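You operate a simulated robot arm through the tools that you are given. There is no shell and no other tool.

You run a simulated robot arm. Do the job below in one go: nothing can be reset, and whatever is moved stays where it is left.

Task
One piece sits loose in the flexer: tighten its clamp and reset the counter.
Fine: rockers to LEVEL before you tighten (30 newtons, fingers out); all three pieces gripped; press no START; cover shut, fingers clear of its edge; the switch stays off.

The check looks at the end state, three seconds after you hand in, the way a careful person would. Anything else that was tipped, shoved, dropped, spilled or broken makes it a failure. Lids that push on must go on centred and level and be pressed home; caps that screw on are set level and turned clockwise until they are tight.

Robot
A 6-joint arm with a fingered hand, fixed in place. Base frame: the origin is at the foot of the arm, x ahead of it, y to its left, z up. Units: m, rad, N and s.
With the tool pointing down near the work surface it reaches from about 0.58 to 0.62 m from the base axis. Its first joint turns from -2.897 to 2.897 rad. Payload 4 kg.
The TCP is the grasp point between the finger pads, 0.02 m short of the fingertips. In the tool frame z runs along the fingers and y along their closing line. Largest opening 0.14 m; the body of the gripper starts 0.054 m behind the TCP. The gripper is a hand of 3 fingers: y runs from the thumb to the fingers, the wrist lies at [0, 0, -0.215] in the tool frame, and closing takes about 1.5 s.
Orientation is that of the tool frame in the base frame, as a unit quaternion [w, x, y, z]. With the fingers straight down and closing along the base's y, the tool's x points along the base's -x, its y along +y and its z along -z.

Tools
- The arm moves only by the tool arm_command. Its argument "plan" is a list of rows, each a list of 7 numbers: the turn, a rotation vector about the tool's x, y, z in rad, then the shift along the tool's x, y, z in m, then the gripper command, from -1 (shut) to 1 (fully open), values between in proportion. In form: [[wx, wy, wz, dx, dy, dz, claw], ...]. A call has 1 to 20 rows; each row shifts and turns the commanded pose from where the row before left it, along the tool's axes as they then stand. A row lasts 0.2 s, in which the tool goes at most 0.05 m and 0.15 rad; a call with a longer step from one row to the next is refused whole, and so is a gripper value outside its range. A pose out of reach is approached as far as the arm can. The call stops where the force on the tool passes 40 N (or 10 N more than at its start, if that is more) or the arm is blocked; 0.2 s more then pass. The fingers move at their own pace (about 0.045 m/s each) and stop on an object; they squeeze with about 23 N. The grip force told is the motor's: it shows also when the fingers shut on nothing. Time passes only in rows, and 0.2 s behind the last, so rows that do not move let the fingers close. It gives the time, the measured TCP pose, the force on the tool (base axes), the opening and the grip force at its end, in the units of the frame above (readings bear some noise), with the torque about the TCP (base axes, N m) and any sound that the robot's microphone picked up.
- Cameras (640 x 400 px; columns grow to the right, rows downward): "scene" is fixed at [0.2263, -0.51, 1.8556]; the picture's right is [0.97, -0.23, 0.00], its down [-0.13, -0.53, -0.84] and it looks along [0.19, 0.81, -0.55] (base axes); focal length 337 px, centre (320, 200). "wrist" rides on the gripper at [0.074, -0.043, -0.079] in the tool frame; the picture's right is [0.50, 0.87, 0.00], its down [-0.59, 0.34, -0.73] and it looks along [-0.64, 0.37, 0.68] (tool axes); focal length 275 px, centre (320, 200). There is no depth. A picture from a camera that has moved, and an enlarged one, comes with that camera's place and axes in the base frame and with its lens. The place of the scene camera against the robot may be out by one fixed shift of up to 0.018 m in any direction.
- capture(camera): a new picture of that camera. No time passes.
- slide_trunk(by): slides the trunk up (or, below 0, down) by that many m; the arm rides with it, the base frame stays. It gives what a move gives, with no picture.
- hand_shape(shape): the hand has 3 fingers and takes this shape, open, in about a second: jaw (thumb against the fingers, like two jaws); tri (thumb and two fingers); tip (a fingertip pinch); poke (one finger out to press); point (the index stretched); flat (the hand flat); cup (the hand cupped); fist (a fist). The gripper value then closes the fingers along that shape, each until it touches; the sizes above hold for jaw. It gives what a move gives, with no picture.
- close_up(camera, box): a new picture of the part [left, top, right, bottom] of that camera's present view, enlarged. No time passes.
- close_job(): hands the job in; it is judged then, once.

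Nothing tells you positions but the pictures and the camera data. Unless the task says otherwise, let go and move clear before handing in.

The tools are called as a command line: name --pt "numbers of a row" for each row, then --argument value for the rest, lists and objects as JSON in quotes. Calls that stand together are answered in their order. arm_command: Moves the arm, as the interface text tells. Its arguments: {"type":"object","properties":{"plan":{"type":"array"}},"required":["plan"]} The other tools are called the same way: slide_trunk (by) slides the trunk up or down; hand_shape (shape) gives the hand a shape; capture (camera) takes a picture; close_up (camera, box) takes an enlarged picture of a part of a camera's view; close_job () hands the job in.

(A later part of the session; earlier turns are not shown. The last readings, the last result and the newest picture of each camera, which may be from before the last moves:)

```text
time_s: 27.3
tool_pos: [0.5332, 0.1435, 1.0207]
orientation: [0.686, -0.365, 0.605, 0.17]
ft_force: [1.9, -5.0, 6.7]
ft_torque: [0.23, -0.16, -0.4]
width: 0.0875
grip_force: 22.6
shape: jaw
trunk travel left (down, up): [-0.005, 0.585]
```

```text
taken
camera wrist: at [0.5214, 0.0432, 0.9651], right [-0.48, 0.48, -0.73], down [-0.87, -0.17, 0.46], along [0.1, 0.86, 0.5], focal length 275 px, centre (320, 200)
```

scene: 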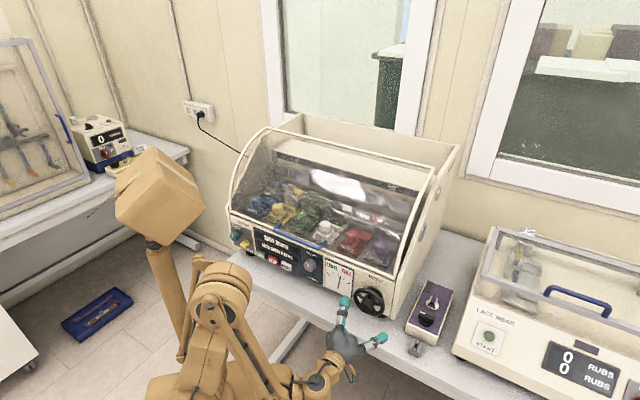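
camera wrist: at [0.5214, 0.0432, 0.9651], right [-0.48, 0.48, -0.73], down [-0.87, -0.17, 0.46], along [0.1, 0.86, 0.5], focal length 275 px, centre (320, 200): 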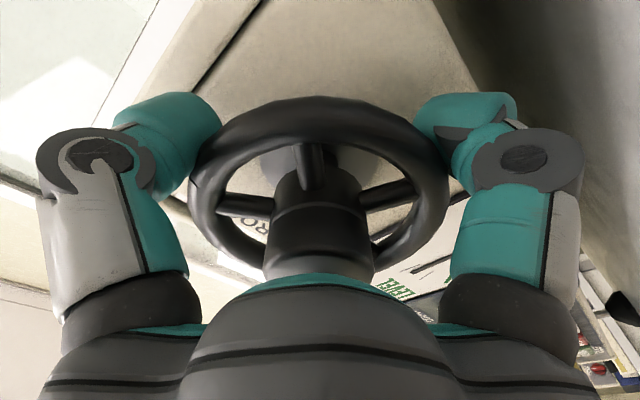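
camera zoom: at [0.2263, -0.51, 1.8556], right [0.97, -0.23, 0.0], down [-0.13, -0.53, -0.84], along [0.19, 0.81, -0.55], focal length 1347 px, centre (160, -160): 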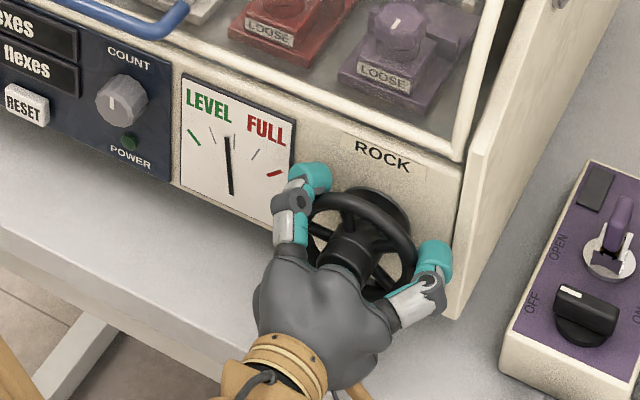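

The needle moved left toward LEVEL with this direction. I'll keep turning.

arm_command --pt "0 0 -0.06 0 0 0 -1" --pt "0 0 -0.06 0 0 0 -1" --pt "0 0 -0.06 0 0 0 -1" --pt "0 0 -0.06 0 0 0 -1" --pt "0 0 -0.06 0 0 0 -1" --pt "0 0 -0.06 0 0 0 -1" --pt "0 0 0 0 0 0 -1"

close_up --camera "scene" --box '[280, 240, 440, 340]'

```text
time_s: 28.9
tool_pos: [0.5322, 0.1423, 1.0209]
orientation: [0.706, -0.47, 0.529, 0.046]
ft_force: [11.4, -6.1, 19.7]
ft_torque: [0.38, -0.2, -0.42]
width: 0.0876
grip_force: 23.2
shape: jaw
trunk travel left (down, up): [-0.005, 0.585]
```

```text
4.00 times, centred on (360, 290) of scene
camera zoom: at [0.2263, -0.51, 1.8556], right [0.97, -0.23, 0.0], down [-0.13, -0.53, -0.84], along [0.19, 0.81, -0.55], focal length 1347 px, centre (160, -160)
```

zoom: 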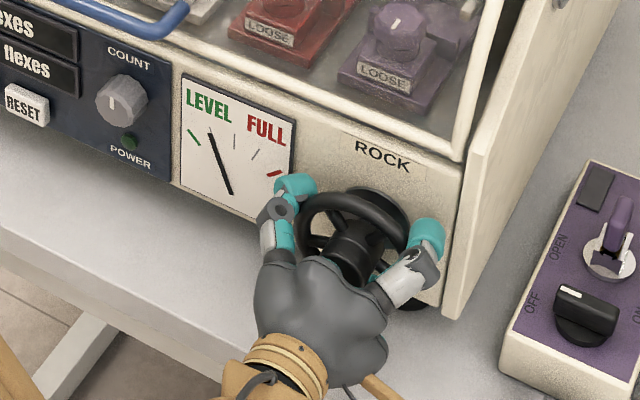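

Needle is about halfway from centre to the LEVEL mark. I'll continue in smaller portions while easing the side force.

arm_command --pt "0 0 -0.05 -0.0005 -0.0015 0 -1" --pt "0 0 -0.05 0 0 0 -1" --pt "0 0 -0.05 0 0 0 -1" --pt "0 0 -0.05 0 0 0 -1" --pt "0 0 0 0 0 0 -1"

close_up --camera "scene" --box '[310, 250, 370, 287]'

```text
time_s: 30.1
tool_pos: [0.5332, 0.1423, 1.0225]
orientation: [0.707, -0.52, 0.48, -0.024]
ft_force: [7.4, -3.6, 13.5]
ft_torque: [0.38, -0.28, -0.29]
width: 0.0876
grip_force: 23.2
shape: jaw
trunk travel left (down, up): [-0.005, 0.585]
```

```text
10.67 times, centred on (340, 268) of scene
camera zoom: at [0.2263, -0.51, 1.8556], right [0.97, -0.23, 0.0], down [-0.13, -0.53, -0.84], along [0.19, 0.81, -0.55], focal length 3592 px, centre (107, -531)
```

zoom: 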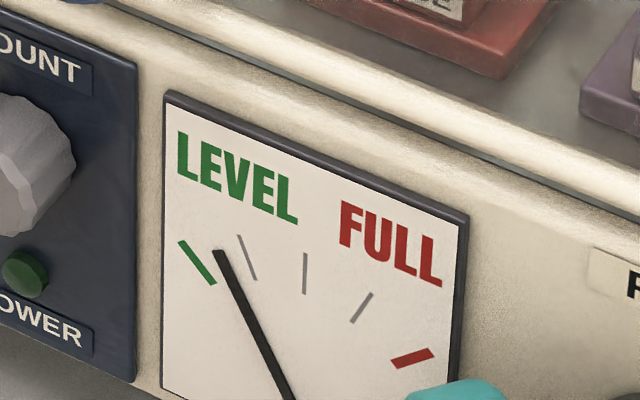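

The needle tip is about half a division short of the green mark. A further 0.15 rad, then check.

arm_command --pt "0 0 -0.05 0 -0.001 0 -1" --pt "0 0 -0.05 0 0 0 -1" --pt "0 0 -0.05 0 0 0 -1" --pt "0 0 0 0 0 0 -1"

close_up --camera "scene" --box '[310, 250, 370, 287]'

```text
time_s: 31.1
tool_pos: [0.5333, 0.1419, 1.0233]
orientation: [0.703, -0.554, 0.439, -0.078]
ft_force: [6.0, -2.1, 15.8]
ft_torque: [0.42, -0.29, -0.19]
width: 0.0873
grip_force: 22.9
shape: jaw
trunk travel left (down, up): [-0.005, 0.585]
```

```text
10.67 times, centred on (340, 268) of scene
camera zoom: at [0.2263, -0.51, 1.8556], right [0.97, -0.23, 0.0], down [-0.13, -0.53, -0.84], along [0.19, 0.81, -0.55], focal length 3592 px, centre (107, -531)
```

zoom: 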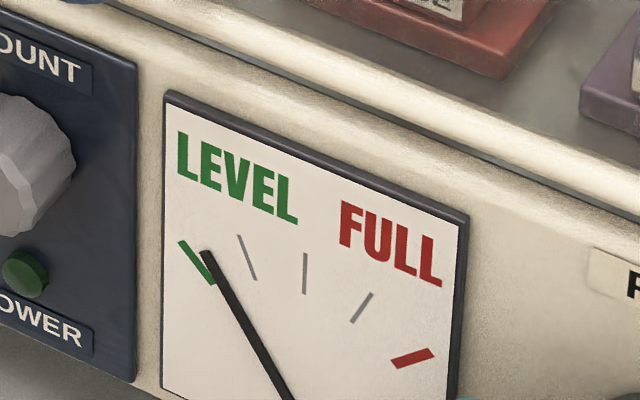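

The needle now touches the green mark's edge; another ~0.13 rad should centre it.

arm_command --pt "0 0 -0.045 0 -0.001 0 -1" --pt "0 0 -0.045 0 0 0 -1" --pt "0 0 -0.04 0 0 0 -1" --pt "0 0 0 0 0 0 -1"

close_up --camera "scene" --box '[310, 250, 370, 287]'

```text
time_s: 32.1
tool_pos: [0.5342, 0.1419, 1.0247]
orientation: [0.697, -0.581, 0.402, -0.123]
ft_force: [3.6, 0.2, 9.8]
ft_torque: [0.44, -0.34, -0.15]
width: 0.0871
grip_force: 22.3
shape: jaw
trunk travel left (down, up): [-0.005, 0.585]
```

```text
10.67 times, centred on (340, 268) of scene
camera zoom: at [0.2263, -0.51, 1.8556], right [0.97, -0.23, 0.0], down [-0.13, -0.53, -0.84], along [0.19, 0.81, -0.55], focal length 3592 px, centre (107, -531)
```

zoom: 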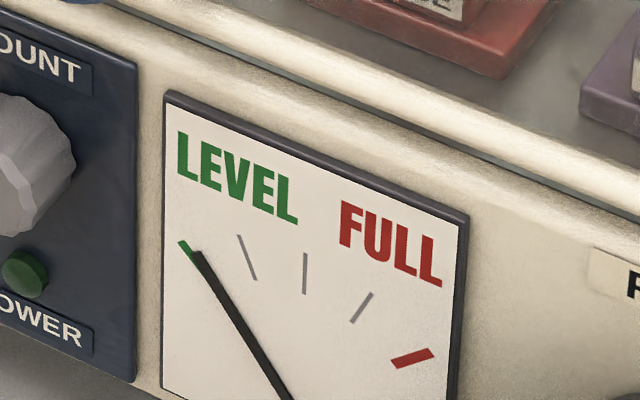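

The needle covers the green mark as seen from the scene camera, but that view has some parallax. I'll nudge a little more and see whether a stop is felt.

arm_command --pt "0 0 -0.03 0 0 0 -1" --pt "0 0 -0.03 0 0 0 -1" --pt "0 0 0 0 0 0 -1"

close_up --camera "scene" --box '[310, 250, 370, 287]'

capture --camera "wrist"

```text
time_s: 32.9
tool_pos: [0.5337, 0.1418, 1.0241]
orientation: [0.692, -0.593, 0.385, -0.145]
ft_force: [6.1, 0.6, 12.1]
ft_torque: [0.44, -0.28, -0.07]
width: 0.0871
grip_force: 23.2
shape: jaw
trunk travel left (down, up): [-0.005, 0.585]
```

```text
10.67 times, centred on (340, 268) of scene
camera zoom: at [0.2263, -0.51, 1.8556], right [0.97, -0.23, 0.0], down [-0.13, -0.53, -0.84], along [0.19, 0.81, -0.55], focal length 3592 px, centre (107, -531)
```

zoom: 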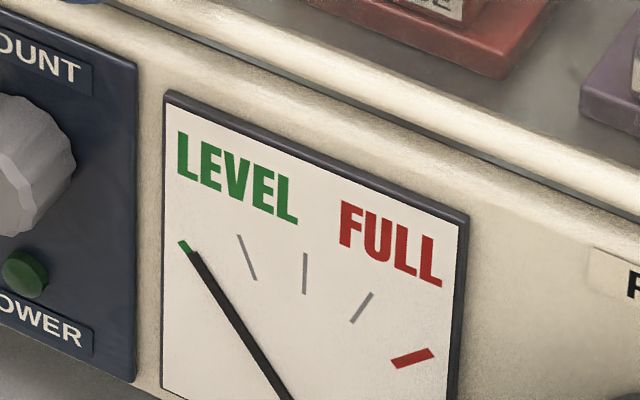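

```text
taken
camera wrist: at [0.5383, 0.027, 1.0393], right [0.11, -0.11, -0.99], down [-0.99, -0.05, -0.1], along [-0.04, 0.99, -0.11], focal length 275 px, centre (320, 200)
```

wrist: 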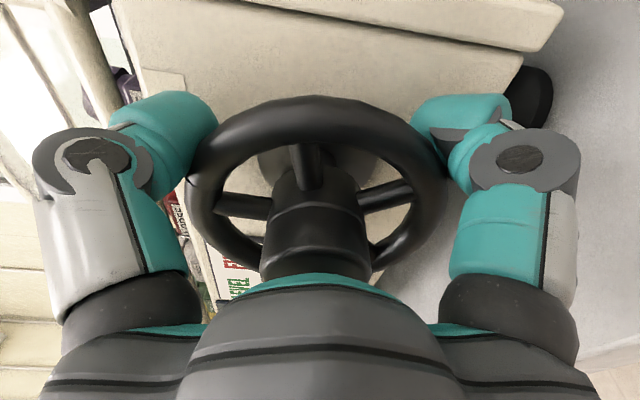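

Almost centred. One more slight nudge, then I'll let go and back off to view the gauge from the front.

arm_command --pt "0 0 -0.03 0 0 0 -1" --pt "0 0 -0.02 0 0 0 -1" --pt "0 0 0 0 0 0 -1" --pt "0 0 0 0 0 0 1" --pt "0 0 0 0 0 0 1" --pt "0 0 0 0 0 0 1" --pt "0 0 0 0 0 0 1" --pt "0 0 0 0 0 -0.03 1" --pt "0 0 0 0 0 -0.03 1" --pt "0 0 0 0 0 -0.03 1" --pt "0 0 0 0 0 0 1"

close_up --camera "scene" --box '[310, 250, 370, 287]'

capture --camera "wrist"

```text
time_s: 35.3
tool_pos: [0.4702, 0.0782, 1.0257]
orientation: [0.688, -0.602, 0.371, -0.162]
ft_force: [-0.5, 0.1, 0.2]
ft_torque: [-0.06, 0.0, 0.02]
width: 0.1397
grip_force: 0.0
shape: jaw
trunk travel left (down, up): [-0.005, 0.585]
```

```text
10.67 times, centred on (340, 268) of scene
camera zoom: at [0.2263, -0.51, 1.8556], right [0.97, -0.23, 0.0], down [-0.13, -0.53, -0.84], along [0.19, 0.81, -0.55], focal length 3592 px, centre (107, -531)
```

zoom: 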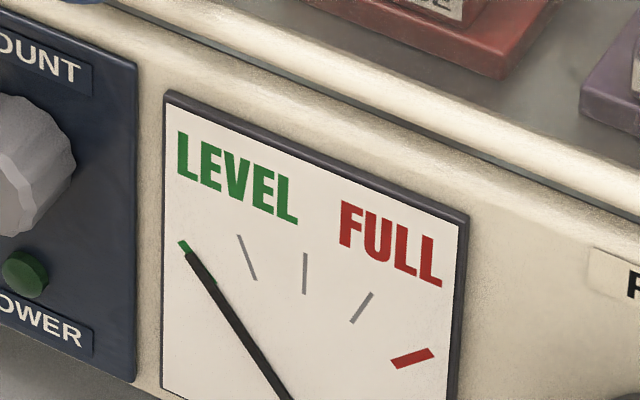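

```text
taken
camera wrist: at [0.4741, -0.0365, 1.0442], right [0.14, -0.14, -0.98], down [-0.99, -0.05, -0.14], along [-0.03, 0.99, -0.15], focal length 275 px, centre (320, 200)
```

wrist: 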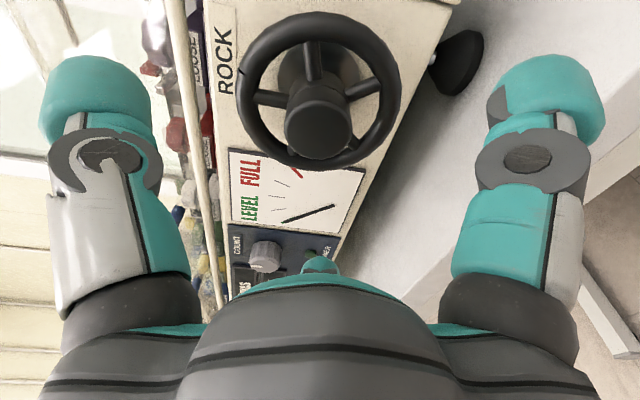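

Let me zoom on the gauge from the wrist camera, which looks from nearly straight ahead.

close_up --camera "wrist" --box '[220, 140, 380, 240]'

close_up --camera "scene" --box '[322, 262, 350, 280]'

```text
4.00 times, centred on (300, 190) of wrist
camera zoom: at [0.4741, -0.0365, 1.0442], right [0.14, -0.14, -0.98], down [-0.99, -0.05, -0.14], along [-0.03, 0.99, -0.15], focal length 1101 px, centre (400, 240)
```

zoom: 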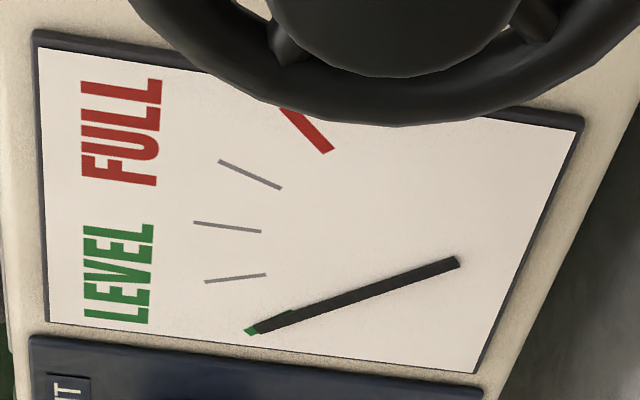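

```text
16.00 times, centred on (336, 271) of scene
camera zoom: at [0.2263, -0.51, 1.8556], right [0.97, -0.23, 0.0], down [-0.13, -0.53, -0.84], along [0.19, 0.81, -0.55], focal length 5388 px, centre (64, -936)
```

zoom: 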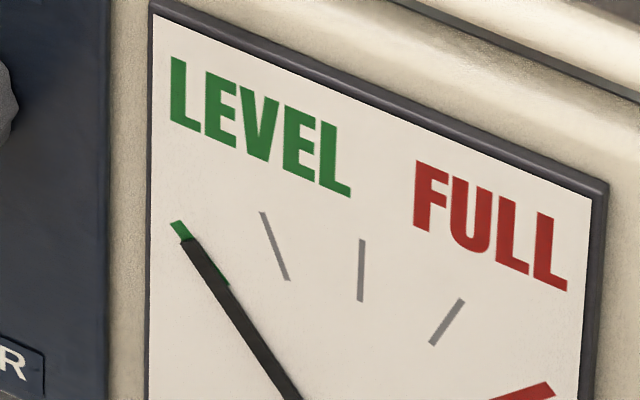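

The needle sits on the green LEVEL mark from both viewpoints. Next I'll back off, roll the hand so the thumb is up and tilt it slightly down, then bring it over in front of the blue handle.

arm_command --pt "0 0 -0.147 0 0 0 1" --pt "0 0 -0.147 0 0 0 1" --pt "0 0 -0.147 0 0 0 1" --pt "0 0 0 0 -0.045 0 1" --pt "0 0 0 0 -0.045 0 1" --pt "0 0 0 0 -0.045 0 1" --pt "-0.145 0 0 0 0 0 1" --pt "-0.145 0 0 0 0 0 1" --pt "-0.146 0 0 0 0 0 1" --pt "0 0 0 0 0 0 1"

capture --camera "wrist"

capture --camera "scene"

```text
time_s: 37.5
tool_pos: [0.4598, 0.09, 1.1589]
orientation: [-0.475, 0.791, -0.291, 0.251]
ft_force: [0.3, -0.3, -0.6]
ft_torque: [-0.01, -0.03, -0.02]
width: 0.1401
grip_force: 0.0
shape: jaw
trunk travel left (down, up): [-0.005, 0.585]
```

```text
taken
camera wrist: at [0.4674, 0.007, 1.2407], right [0.16, -0.68, -0.72], down [-0.98, -0.16, -0.07], along [-0.07, 0.72, -0.69], focal length 275 px, centre (320, 200)
```

wrist: 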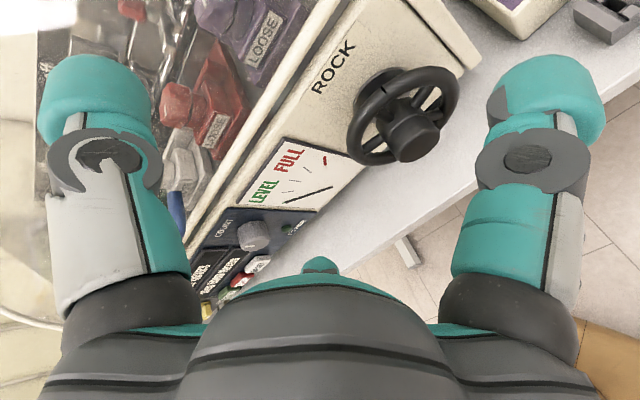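

```text
taken
```

scene: 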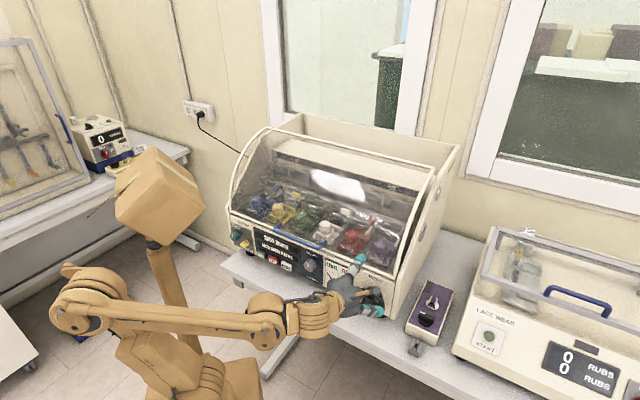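

I'll correct a small roll error and slide left in front of the handle.

arm_command --pt "0 -0.043 0.1 0 0 0 1" --pt "0 0 0 -0.043 0 0 1" --pt "0 0 0 -0.043 0 0 1" --pt "0 0 0 -0.043 0 0 1" --pt "0 0 0 -0.043 0 0 1" --pt "0 0 0 -0.043 0 0 1" --pt "0 0 0 -0.043 0 0 1" --pt "0 0 0 0 0 0 1"

capture --camera "wrist"

capture --camera "scene"

```text
time_s: 39.3
tool_pos: [0.306, 0.2409, 1.1554]
orientation: [-0.495, 0.781, -0.319, 0.21]
ft_force: [0.0, 0.8, -0.9]
ft_torque: [-0.02, 0.01, -0.01]
width: 0.1401
grip_force: 0.1
shape: jaw
out of reach, approached as far as the arm can: row 7
trunk travel left (down, up): [-0.005, 0.585]
```

```text
taken
camera wrist: at [0.3209, 0.1526, 1.23], right [0.1, -0.62, -0.78], down [-0.99, -0.16, 0.0], along [-0.12, 0.77, -0.63], focal length 275 px, centre (320, 200)
```

wrist: 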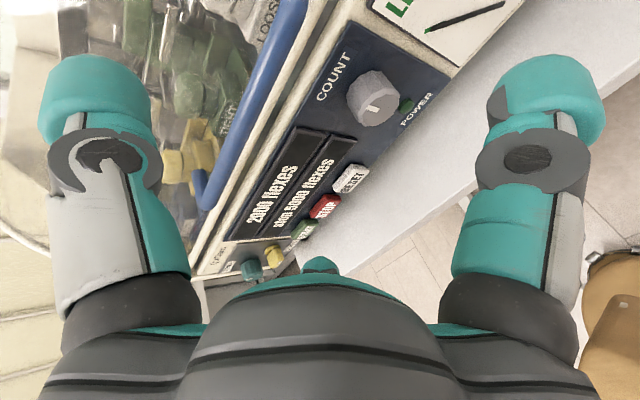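

```text
taken
```

scene: 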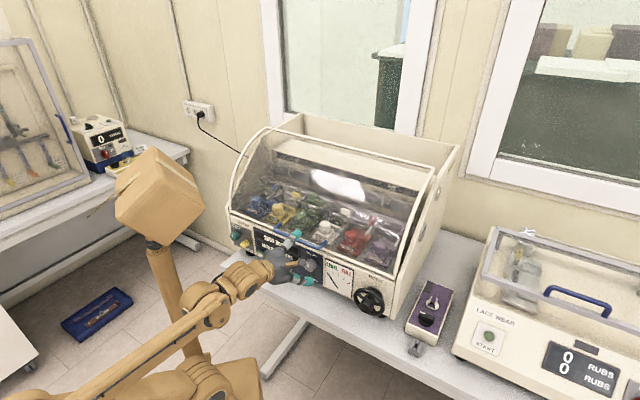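

The hand is in front of the handle. I'll zoom in on the handle and the gauge from here to refine the bar's position.

close_up --camera "wrist" --box '[140, 0, 460, 200]'

close_up --camera "wrist" --box '[360, 0, 520, 100]'

close_up --camera "scene" --box '[260, 210, 380, 285]'

```text
2.00 times, centred on (300, 100) of wrist
camera zoom: at [0.3209, 0.1526, 1.23], right [0.1, -0.62, -0.78], down [-0.99, -0.16, 0.0], along [-0.12, 0.77, -0.63], focal length 551 px, centre (360, 400)
```

zoom: 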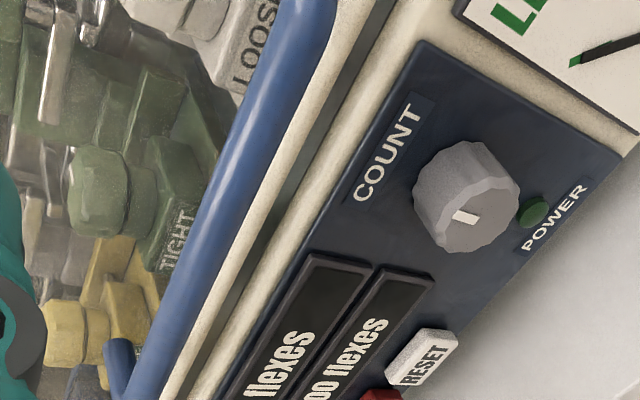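

```text
4.00 times, centred on (440, 50) of wrist
camera zoom: at [0.3209, 0.1526, 1.23], right [0.1, -0.62, -0.78], down [-0.99, -0.16, 0.0], along [-0.12, 0.77, -0.63], focal length 1101 px, centre (-160, 800)
```

zoom: 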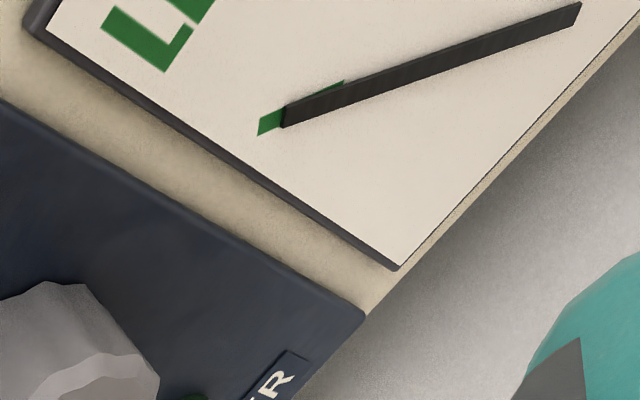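

```text
5.33 times, centred on (320, 248) of scene
camera zoom: at [0.2263, -0.51, 1.8556], right [0.97, -0.23, 0.0], down [-0.13, -0.53, -0.84], along [0.19, 0.81, -0.55], focal length 1796 px, centre (320, -53)
```

zoom: 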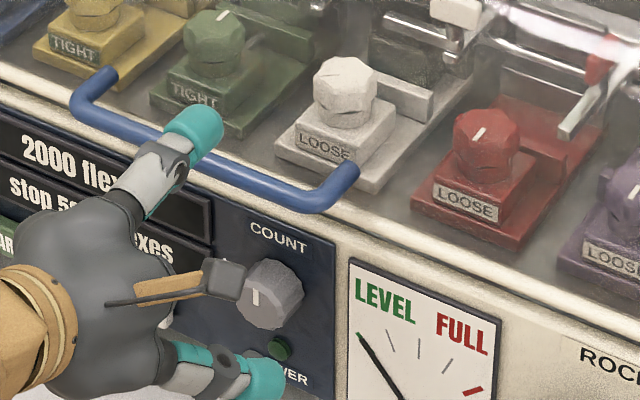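

Rectifying the dial from two wrist views, the needle stands at about 38–39° whereas the LEVEL tick is at 45°, so it's still slightly short. I'll go back to the wheel for a last fraction of a turn before opening anything.

arm_command --pt "0 0 0 0.046 0 0 1" --pt "0 0 0 0.046 0 0 1" --pt "0 0 0 0.046 0 0 1" --pt "0 0 0 0.046 0 0 1" --pt "0 0 0 0.045 0 0 1" --pt "0.145 0 0 0 0 0 1" --pt "0.145 0 0 0 0 0 1" --pt "0.147 0 0 0 0 0.01 1" --pt "0 0 0 0 0.044 0.01 1" --pt "0 0 0 0 0.044 0 1" --pt "0 0 0 0 0.044 0 1" --pt "0 0 0.125 0 0 0 1" --pt "0 0 0.125 0 0 0 1" --pt "0 0 0.125 0 0 0 1" --pt "0 0 0.125 0 0 0 1" --pt "0 0 0 0 0 0 1"

capture --camera "wrist"

close_up --camera "scene" --box '[280, 240, 440, 340]'

```text
time_s: 42.7
tool_pos: [0.4845, 0.0927, 1.0241]
orientation: [0.699, -0.569, 0.421, -0.104]
ft_force: [0.6, -0.3, 0.4]
ft_torque: [-0.02, -0.02, 0.06]
width: 0.1401
grip_force: 0.0
shape: jaw
trunk travel left (down, up): [-0.005, 0.585]
```

```text
taken
camera wrist: at [0.4899, -0.0229, 1.0296], right [0.02, -0.02, -1.0], down [-1.0, -0.04, -0.02], along [-0.04, 1.0, -0.02], focal length 275 px, centre (320, 200)
```

wrist: 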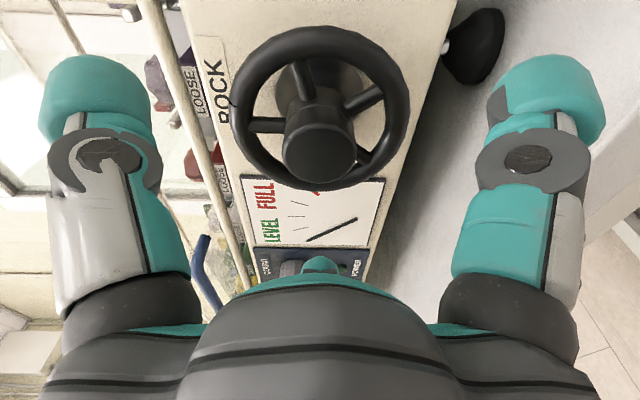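

```text
4.00 times, centred on (360, 290) of scene
camera zoom: at [0.2263, -0.51, 1.8556], right [0.97, -0.23, 0.0], down [-0.13, -0.53, -0.84], along [0.19, 0.81, -0.55], focal length 1347 px, centre (160, -160)
```

zoom: 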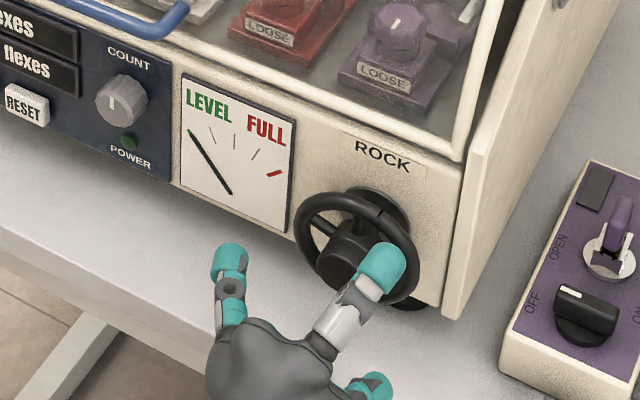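

The hand lines up with the wheel again. I'll advance, grip, and turn about 0.16 rad more counter-clockwise.

arm_command --pt "0 0 0 0 0 0.03 1" --pt "0 0 0 0 0 0.02 1" --pt "0 0 0 0 0 0.018 1" --pt "0 0 0 0 0 0 0.3" --pt "0 0 0 0 0 0 -1" --pt "0 0 0 0 0 0 -1" --pt "0 0 0 0 0 0 -1" --pt "0 0 0 0 0 0 -1" --pt "0 0 0 0 0 0 -1" --pt "0 0 -0.04 0 0 0 -1" --pt "0 0 -0.04 0 0 0 -1" --pt "0 0 -0.04 0 0 0 -1" --pt "0 0 -0.04 0 0 0 -1" --pt "0 0 0 0 0 0 -1"

close_up --camera "scene" --box '[322, 262, 350, 280]'

capture --camera "wrist"

```text
time_s: 45.7
tool_pos: [0.5329, 0.1414, 1.0245]
orientation: [0.689, -0.6, 0.374, -0.16]
ft_force: [23.9, 15.7, 28.2]
ft_torque: [0.5, -0.18, -0.24]
width: 0.0864
grip_force: 22.8
shape: jaw
trunk travel left (down, up): [-0.005, 0.585]
```

```text
16.00 times, centred on (336, 271) of scene
camera zoom: at [0.2263, -0.51, 1.8556], right [0.97, -0.23, 0.0], down [-0.13, -0.53, -0.84], along [0.19, 0.81, -0.55], focal length 5388 px, centre (64, -936)
```

zoom: 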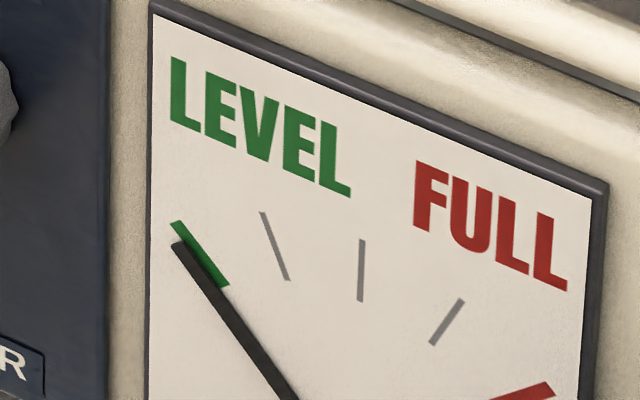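

```text
taken
camera wrist: at [0.5378, 0.0274, 1.0435], right [0.14, -0.14, -0.98], down [-0.99, -0.05, -0.13], along [-0.03, 0.99, -0.14], focal length 275 px, centre (320, 200)
```

wrist: 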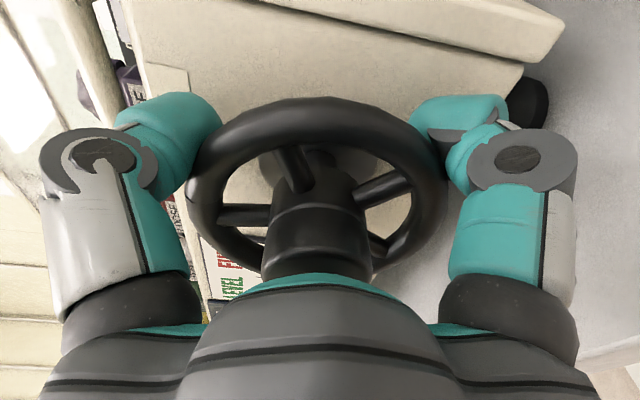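

The needle advanced nearly onto the mark; allowing for needle height it needs only a hair more. I'll relieve the pull force and turn a bit further.

arm_command --pt "0 0 0 -0.0006 -0.0019 0.003 -1" --pt "0 0 -0.03 0 0 0 -1" --pt "0 0 -0.03 0 0 0 -1" --pt "0 0 -0.03 0 0 0 -1" --pt "0 0 0 0 0 0 -1"

close_up --camera "scene" --box '[322, 262, 350, 280]'

```text
time_s: 46.9
tool_pos: [0.5343, 0.1422, 1.0259]
orientation: [0.681, -0.616, 0.346, -0.191]
ft_force: [1.6, 2.3, 2.2]
ft_torque: [0.43, -0.32, -0.02]
width: 0.0838
grip_force: 23.0
shape: jaw
trunk travel left (down, up): [-0.005, 0.585]
```

```text
16.00 times, centred on (336, 271) of scene
camera zoom: at [0.2263, -0.51, 1.8556], right [0.97, -0.23, 0.0], down [-0.13, -0.53, -0.84], along [0.19, 0.81, -0.55], focal length 5388 px, centre (64, -936)
```

zoom: 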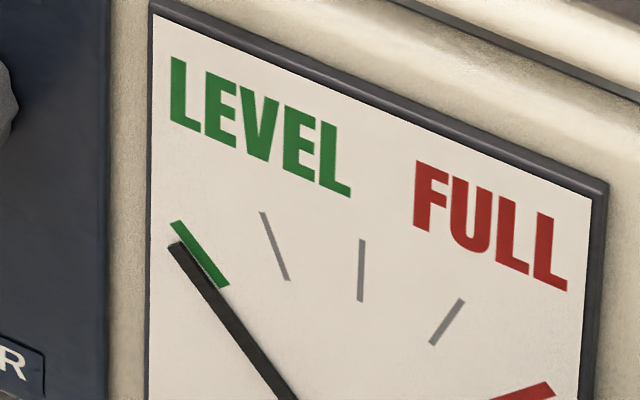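

arm_command --pt "0 0 -0.03 0 0 0 -1" --pt "0 0 -0.03 0 0 0 -1" --pt "0 0 -0.02 0 0 0 -1" --pt "0 0 0 0 0 0 -1"

close_up --camera "scene" --box '[322, 262, 350, 280]'

capture --camera "wrist"

```text
time_s: 47.9
tool_pos: [0.535, 0.1431, 1.0277]
orientation: [0.673, -0.63, 0.321, -0.218]
ft_force: [1.3, 4.0, 5.6]
ft_torque: [0.45, -0.3, 0.02]
width: 0.0838
grip_force: 22.7
shape: jaw
trunk travel left (down, up): [-0.005, 0.585]
```

```text
16.00 times, centred on (336, 271) of scene
camera zoom: at [0.2263, -0.51, 1.8556], right [0.97, -0.23, 0.0], down [-0.13, -0.53, -0.84], along [0.19, 0.81, -0.55], focal length 5388 px, centre (64, -936)
```

zoom: 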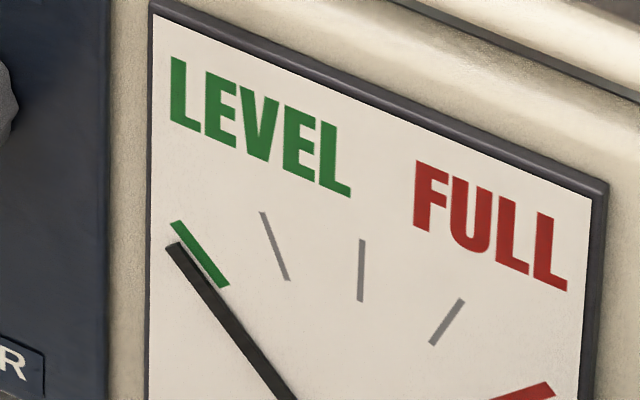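

```text
taken
camera wrist: at [0.5361, 0.0315, 1.0597], right [0.25, -0.25, -0.93], down [-0.97, -0.07, -0.24], along [-0.01, 0.96, -0.26], focal length 275 px, centre (320, 200)
```

wrist: 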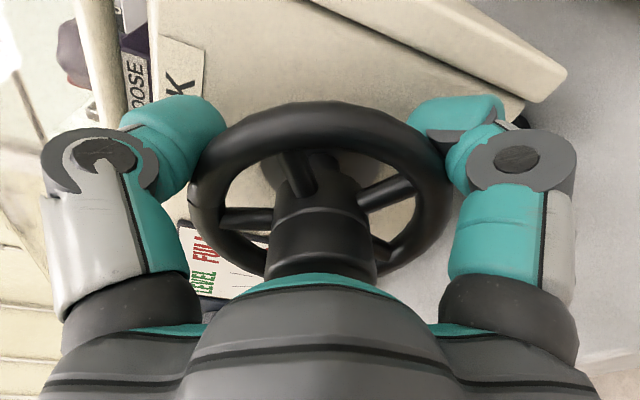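

The needle hardly moves any further, so it is at or right by the mark. I'll release, back off and measure it again from the wrist.

arm_command --pt "0 0 0 0 0 0 1" --pt "0 0 0 0 0 0 1" --pt "0 0 0 0 0 0 1" --pt "0 0 0 0 0 0 1" --pt "0 0 0 0 0 -0.03 1" --pt "0 0 0 0 0 -0.03 1" --pt "0 0 0 0 0 -0.01 1" --pt "0 0 0 0 0 0 1"

capture --camera "wrist"

close_up --camera "scene" --box '[310, 250, 370, 287]'

```text
time_s: 49.7
tool_pos: [0.4855, 0.0941, 1.0265]
orientation: [0.673, -0.63, 0.322, -0.217]
ft_force: [-0.1, 0.9, -0.2]
ft_torque: [-0.01, -0.01, 0.01]
width: 0.1398
grip_force: 0.1
shape: jaw
trunk travel left (down, up): [-0.005, 0.585]
```

```text
taken
camera wrist: at [0.4863, -0.0181, 1.0591], right [0.25, -0.25, -0.93], down [-0.97, -0.07, -0.24], along [-0.01, 0.96, -0.26], focal length 275 px, centre (320, 200)
```

wrist: 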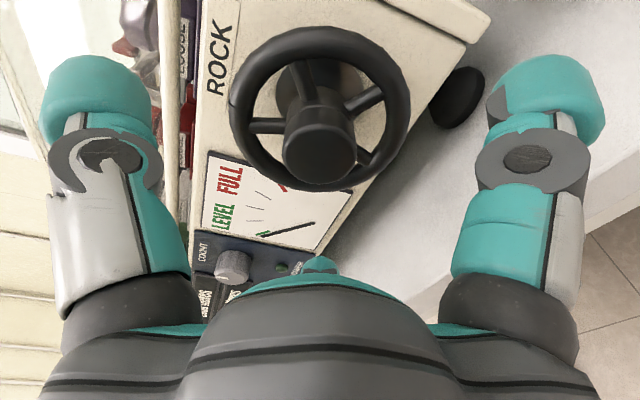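

```text
10.67 times, centred on (340, 268) of scene
camera zoom: at [0.2263, -0.51, 1.8556], right [0.97, -0.23, 0.0], down [-0.13, -0.53, -0.84], along [0.19, 0.81, -0.55], focal length 3592 px, centre (107, -531)
```

zoom: 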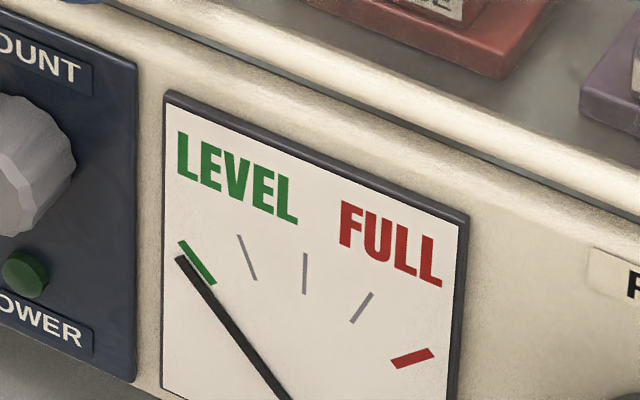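

close_up --camera "wrist" --box '[196, 145, 356, 245]'

close_up --camera "scene" --box '[230, 175, 430, 275]'

```text
4.00 times, centred on (276, 195) of wrist
camera zoom: at [0.4863, -0.0181, 1.0591], right [0.25, -0.25, -0.93], down [-0.97, -0.07, -0.24], along [-0.01, 0.96, -0.26], focal length 1101 px, centre (496, 220)
```

zoom: 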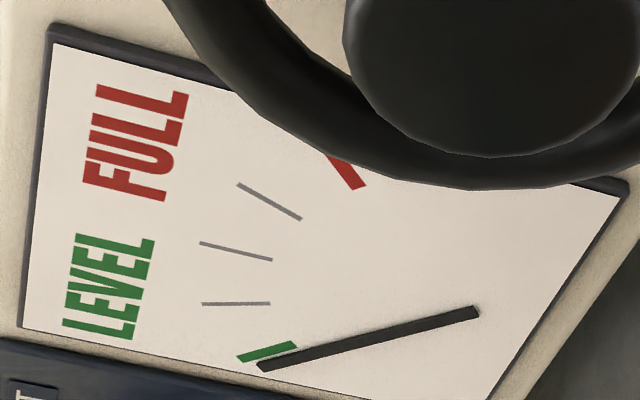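

```text
3.20 times, centred on (330, 225) of scene
camera zoom: at [0.2263, -0.51, 1.8556], right [0.97, -0.23, 0.0], down [-0.13, -0.53, -0.84], along [0.19, 0.81, -0.55], focal length 1078 px, centre (288, 120)
```

zoom: 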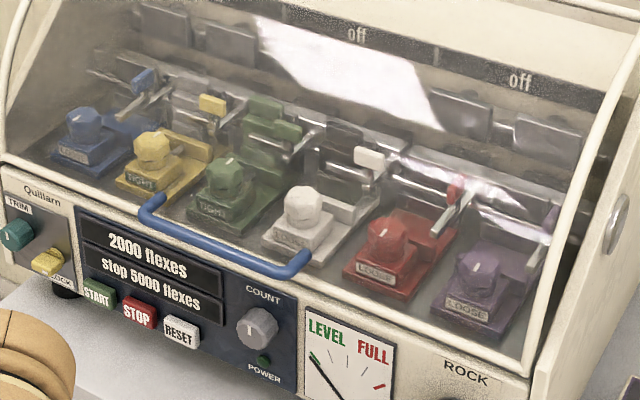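

The needle now reads about 44°, on the LEVEL mark within a degree or so. Next is the handle: I'll use a hand almost level (about 12° down), thumb above and fingers below the bar, half-open.

arm_command --pt "0 0 -0.08 0 0 0 1" --pt "0 0 -0.08 0 0 0 1" --pt "0 0 0 0 -0.0437 0 1" --pt "0 0 0 0 -0.0437 0 1" --pt "0 0 0 0 -0.0437 0 1" --pt "-0.105 0 0 0 0 0.01 1" --pt "-0.105 0 0 0 0 0.01 0.3" --pt "0 0 0 -0.045 0 0 0.3" --pt "0 0 0 -0.045 0 0 0.3" --pt "0 0 0 -0.045 0 0 0.3" --pt "0 0 0 -0.045 0 0 0.3" --pt "0 0 0 -0.045 0 0 0.3" --pt "0 0 0 -0.045 0 0 0.3" --pt "0 0 0 0 0 0 0.3"

capture --camera "wrist"

close_up --camera "scene" --box '[240, 200, 400, 300]'

```text
time_s: 52.7
tool_pos: [0.3194, 0.2916, 1.1698]
orientation: [-0.608, 0.707, -0.273, 0.236]
ft_force: [0.0, 0.8, 0.1]
ft_torque: [0.02, 0.01, 0.01]
width: 0.0914
grip_force: 0.1
shape: jaw
out of reach, approached as far as the arm can: row 13
trunk travel left (down, up): [-0.005, 0.585]
```

```text
taken
camera wrist: at [0.3263, 0.1888, 1.2255], right [0.28, -0.43, -0.86], down [-0.96, -0.18, -0.23], along [-0.05, 0.88, -0.46], focal length 275 px, centre (320, 200)
```

wrist: 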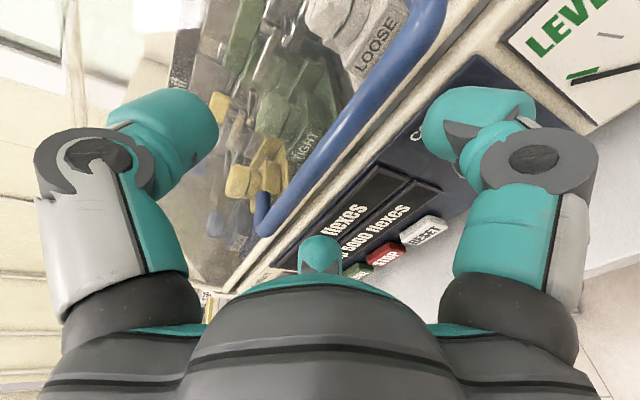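

```text
4.00 times, centred on (320, 250) of scene
camera zoom: at [0.2263, -0.51, 1.8556], right [0.97, -0.23, 0.0], down [-0.13, -0.53, -0.84], along [0.19, 0.81, -0.55], focal length 1347 px, centre (320, 0)
```

zoom: 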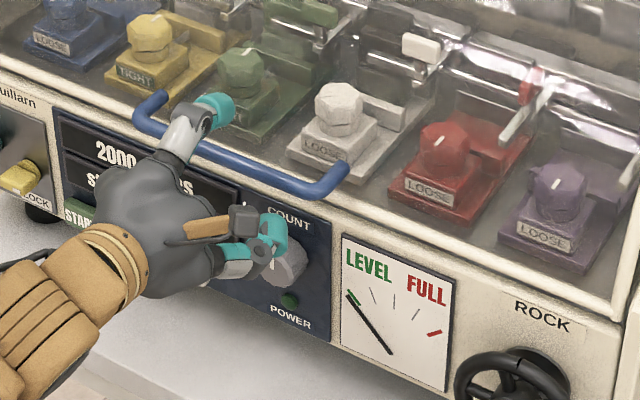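

The bar lies between the thumb (above) and the fingers (below). I'll ease forward and slightly down, watching force.

arm_command --pt "0 0 0 0 0.008 0.015 0.3" --pt "0 0 0 0 0.007 0.015 0.3" --pt "0 0 0 0 0 0.012 0.3" --pt "0 0 0 0 0 0 0.3"

capture --camera "wrist"

close_up --camera "scene" --box '[240, 200, 400, 300]'

```text
time_s: 53.7
tool_pos: [0.3527, 0.3074, 1.1335]
orientation: [-0.582, 0.718, -0.295, 0.239]
ft_force: [-0.8, 0.0, -0.1]
ft_torque: [-0.03, 0.03, -0.01]
width: 0.0909
grip_force: 0.1
shape: jaw
out of reach, approached as far as the arm can: row 1
trunk travel left (down, up): [-0.005, 0.585]
```

```text
taken
camera wrist: at [0.358, 0.2063, 1.1933], right [0.23, -0.48, -0.85], down [-0.97, -0.15, -0.18], along [-0.04, 0.86, -0.5], focal length 275 px, centre (320, 200)
```

wrist: 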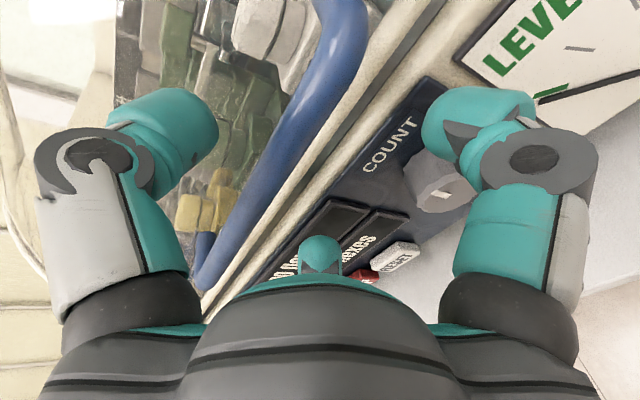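

```text
4.00 times, centred on (320, 250) of scene
camera zoom: at [0.2263, -0.51, 1.8556], right [0.97, -0.23, 0.0], down [-0.13, -0.53, -0.84], along [0.19, 0.81, -0.55], focal length 1347 px, centre (320, 0)
```

zoom: 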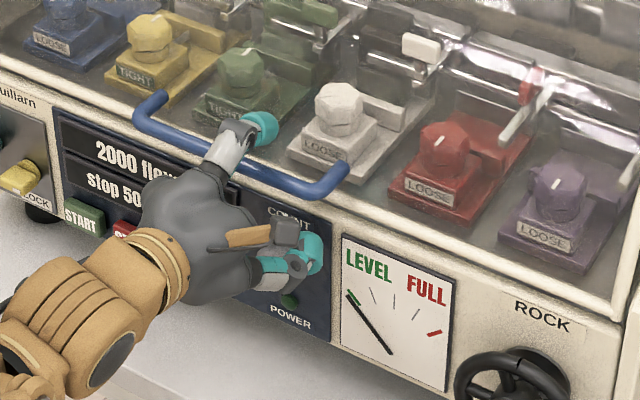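

The fingers are clear of the panel. I'll raise ~13 mm so the bar is centred, then close on it.

arm_command --pt "0 0 0 0 -0.007 0.002 0.3" --pt "0 0 0 0 -0.006 0.004 0.3" --pt "0 0 0 0 0 0 0.3"

capture --camera "wrist"

close_up --camera "scene" --box '[240, 200, 400, 300]'

```text
time_s: 54.5
tool_pos: [0.3589, 0.3119, 1.1446]
orientation: [-0.582, 0.719, -0.295, 0.239]
ft_force: [-0.5, 0.2, 0.1]
ft_torque: [0.01, -0.02, -0.02]
width: 0.0912
grip_force: 0.1
shape: jaw
out of reach, approached as far as the arm can: row 2
trunk travel left (down, up): [-0.005, 0.585]
```

```text
taken
camera wrist: at [0.3641, 0.2122, 1.2049], right [0.23, -0.48, -0.85], down [-0.97, -0.15, -0.18], along [-0.04, 0.87, -0.5], focal length 275 px, centre (320, 200)
```

wrist: 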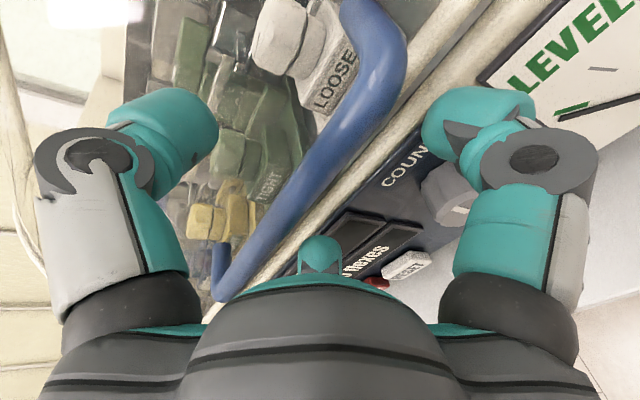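

```text
4.00 times, centred on (320, 250) of scene
camera zoom: at [0.2263, -0.51, 1.8556], right [0.97, -0.23, 0.0], down [-0.13, -0.53, -0.84], along [0.19, 0.81, -0.55], focal length 1347 px, centre (320, 0)
```

zoom: 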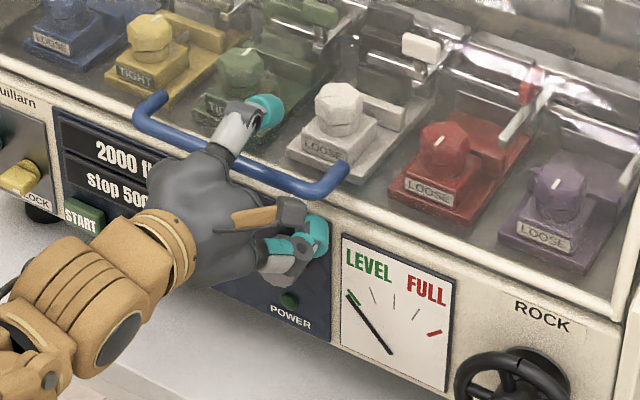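

Bar is well between the digits. I'll close the hand on it.

arm_command --pt "0 0 0 0 0 0 -0.2" --pt "0 0 0 0 0 0 -1" --pt "0 0 0 0 0 0 -1" --pt "0 0 0 0 0 0 -1" --pt "0 0 0 0 0 0 -1" --pt "0 0 0 0 0 0 -1" --pt "0 0 0 0 0 0 -1"

capture --camera "wrist"

close_up --camera "scene" --box '[240, 200, 400, 300]'

```text
time_s: 56.1
tool_pos: [0.36, 0.3131, 1.1439]
orientation: [-0.582, 0.719, -0.295, 0.239]
ft_force: [5.6, 6.9, 4.9]
ft_torque: [-0.02, 0.04, 0.0]
width: 0.0079
grip_force: 22.9
shape: jaw
trunk travel left (down, up): [-0.005, 0.585]
```

```text
taken
camera wrist: at [0.3649, 0.213, 1.2049], right [0.23, -0.48, -0.85], down [-0.97, -0.15, -0.18], along [-0.04, 0.87, -0.5], focal length 275 px, centre (320, 200)
```

wrist: 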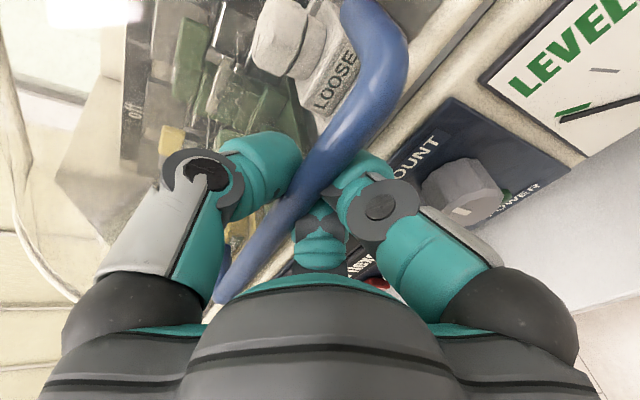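

```text
4.00 times, centred on (320, 250) of scene
camera zoom: at [0.2263, -0.51, 1.8556], right [0.97, -0.23, 0.0], down [-0.13, -0.53, -0.84], along [0.19, 0.81, -0.55], focal length 1347 px, centre (320, 0)
```

zoom: 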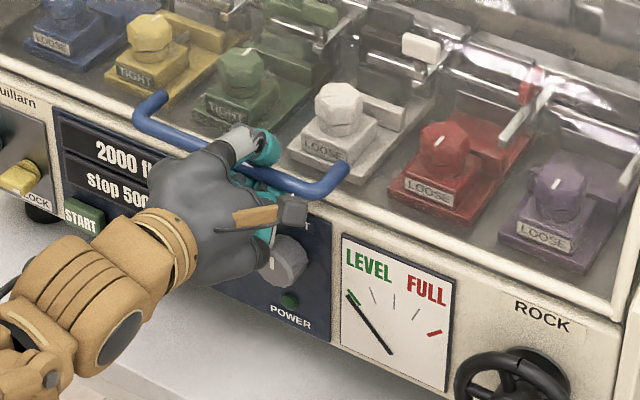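

The hand holds the bar. I'll lift a few millimetres and read the force to learn which way the cover swings.

arm_command --pt "0 0 0 0 -0.005 0 -1" --pt "0 0 0 0 -0.005 -0.001 -1" --pt "0 0 0 0 0 0 -1"

```text
time_s: 56.9
tool_pos: [0.3614, 0.3141, 1.1525]
orientation: [-0.581, 0.719, -0.296, 0.24]
ft_force: [2.0, 8.2, -3.5]
ft_torque: [-0.07, 0.04, 0.03]
width: 0.008
grip_force: 22.6
shape: jaw
trunk travel left (down, up): [-0.005, 0.585]
```

arm_command --pt "0 0 0 0 -0.008 -0.001 -1" --pt "0 0 0 0 -0.008 -0.001 -1" --pt "0 0 0 0 -0.008 -0.001 -1" --pt "0 0 0 0 0 0 -1"

close_up --camera "scene" --box '[220, 120, 470, 276]'

```text
time_s: 57.9
tool_pos: [0.3635, 0.3171, 1.1774]
orientation: [-0.581, 0.719, -0.296, 0.239]
ft_force: [9.6, 13.4, -6.6]
ft_torque: [-0.12, 0.14, 0.03]
width: 0.0078
grip_force: 22.9
shape: jaw
trunk travel left (down, up): [-0.005, 0.585]
```

```text
2.56 times, centred on (345, 198) of scene
camera zoom: at [0.2263, -0.51, 1.8556], right [0.97, -0.23, 0.0], down [-0.13, -0.53, -0.84], along [0.19, 0.81, -0.55], focal length 862 px, centre (256, 205)
```

zoom: 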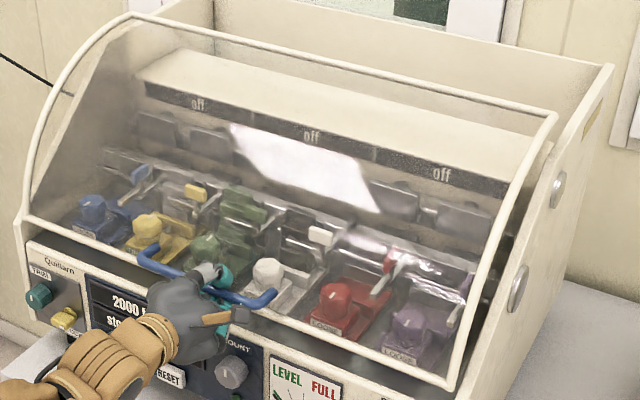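

The cover is lifting. I'll compare the same zoomed regions as before to pin down its pivot.

close_up --camera "scene" --box '[320, 130, 470, 224]'

close_up --camera "scene" --box '[360, 190, 460, 252]'

close_up --camera "scene" --box '[220, 90, 320, 153]'

close_up --camera "scene" --box '[220, 220, 420, 345]'

```text
4.26 times, centred on (395, 177) of scene
camera zoom: at [0.2263, -0.51, 1.8556], right [0.97, -0.23, 0.0], down [-0.13, -0.53, -0.84], along [0.19, 0.81, -0.55], focal length 1433 px, centre (1, 298)
```

zoom: 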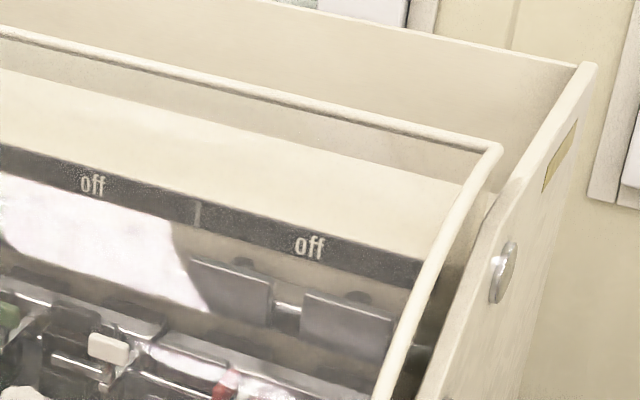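

```text
6.40 times, centred on (410, 221) of scene
camera zoom: at [0.2263, -0.51, 1.8556], right [0.97, -0.23, 0.0], down [-0.13, -0.53, -0.84], along [0.19, 0.81, -0.55], focal length 2155 px, centre (-256, 66)
```

zoom: 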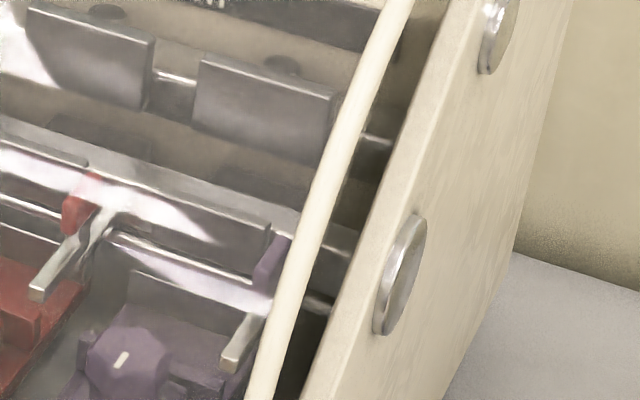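

```text
6.35 times, centred on (270, 122) of scene
camera zoom: at [0.2263, -0.51, 1.8556], right [0.97, -0.23, 0.0], down [-0.13, -0.53, -0.84], along [0.19, 0.81, -0.55], focal length 2138 px, centre (638, 698)
```

zoom: 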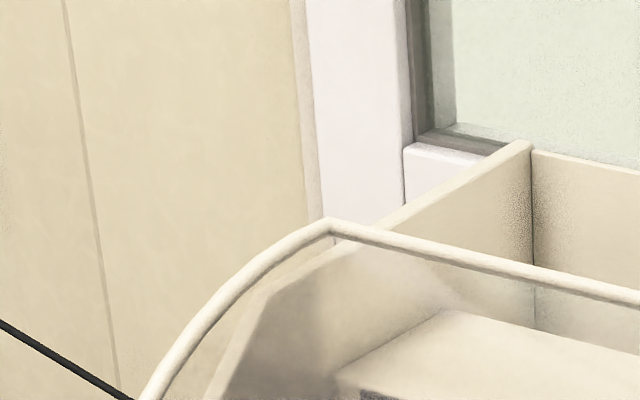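

```text
3.20 times, centred on (320, 282) of scene
camera zoom: at [0.2263, -0.51, 1.8556], right [0.97, -0.23, 0.0], down [-0.13, -0.53, -0.84], along [0.19, 0.81, -0.55], focal length 1078 px, centre (320, -64)
```

zoom: 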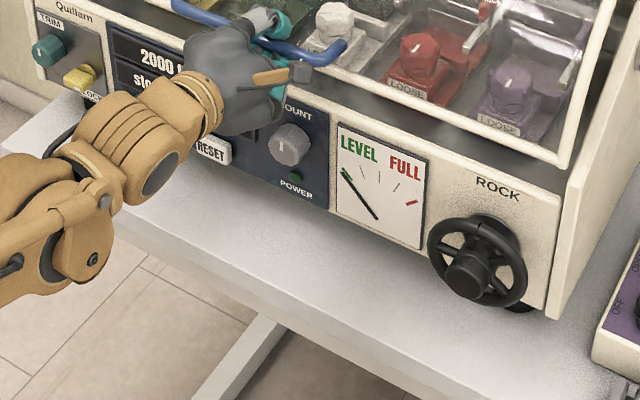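

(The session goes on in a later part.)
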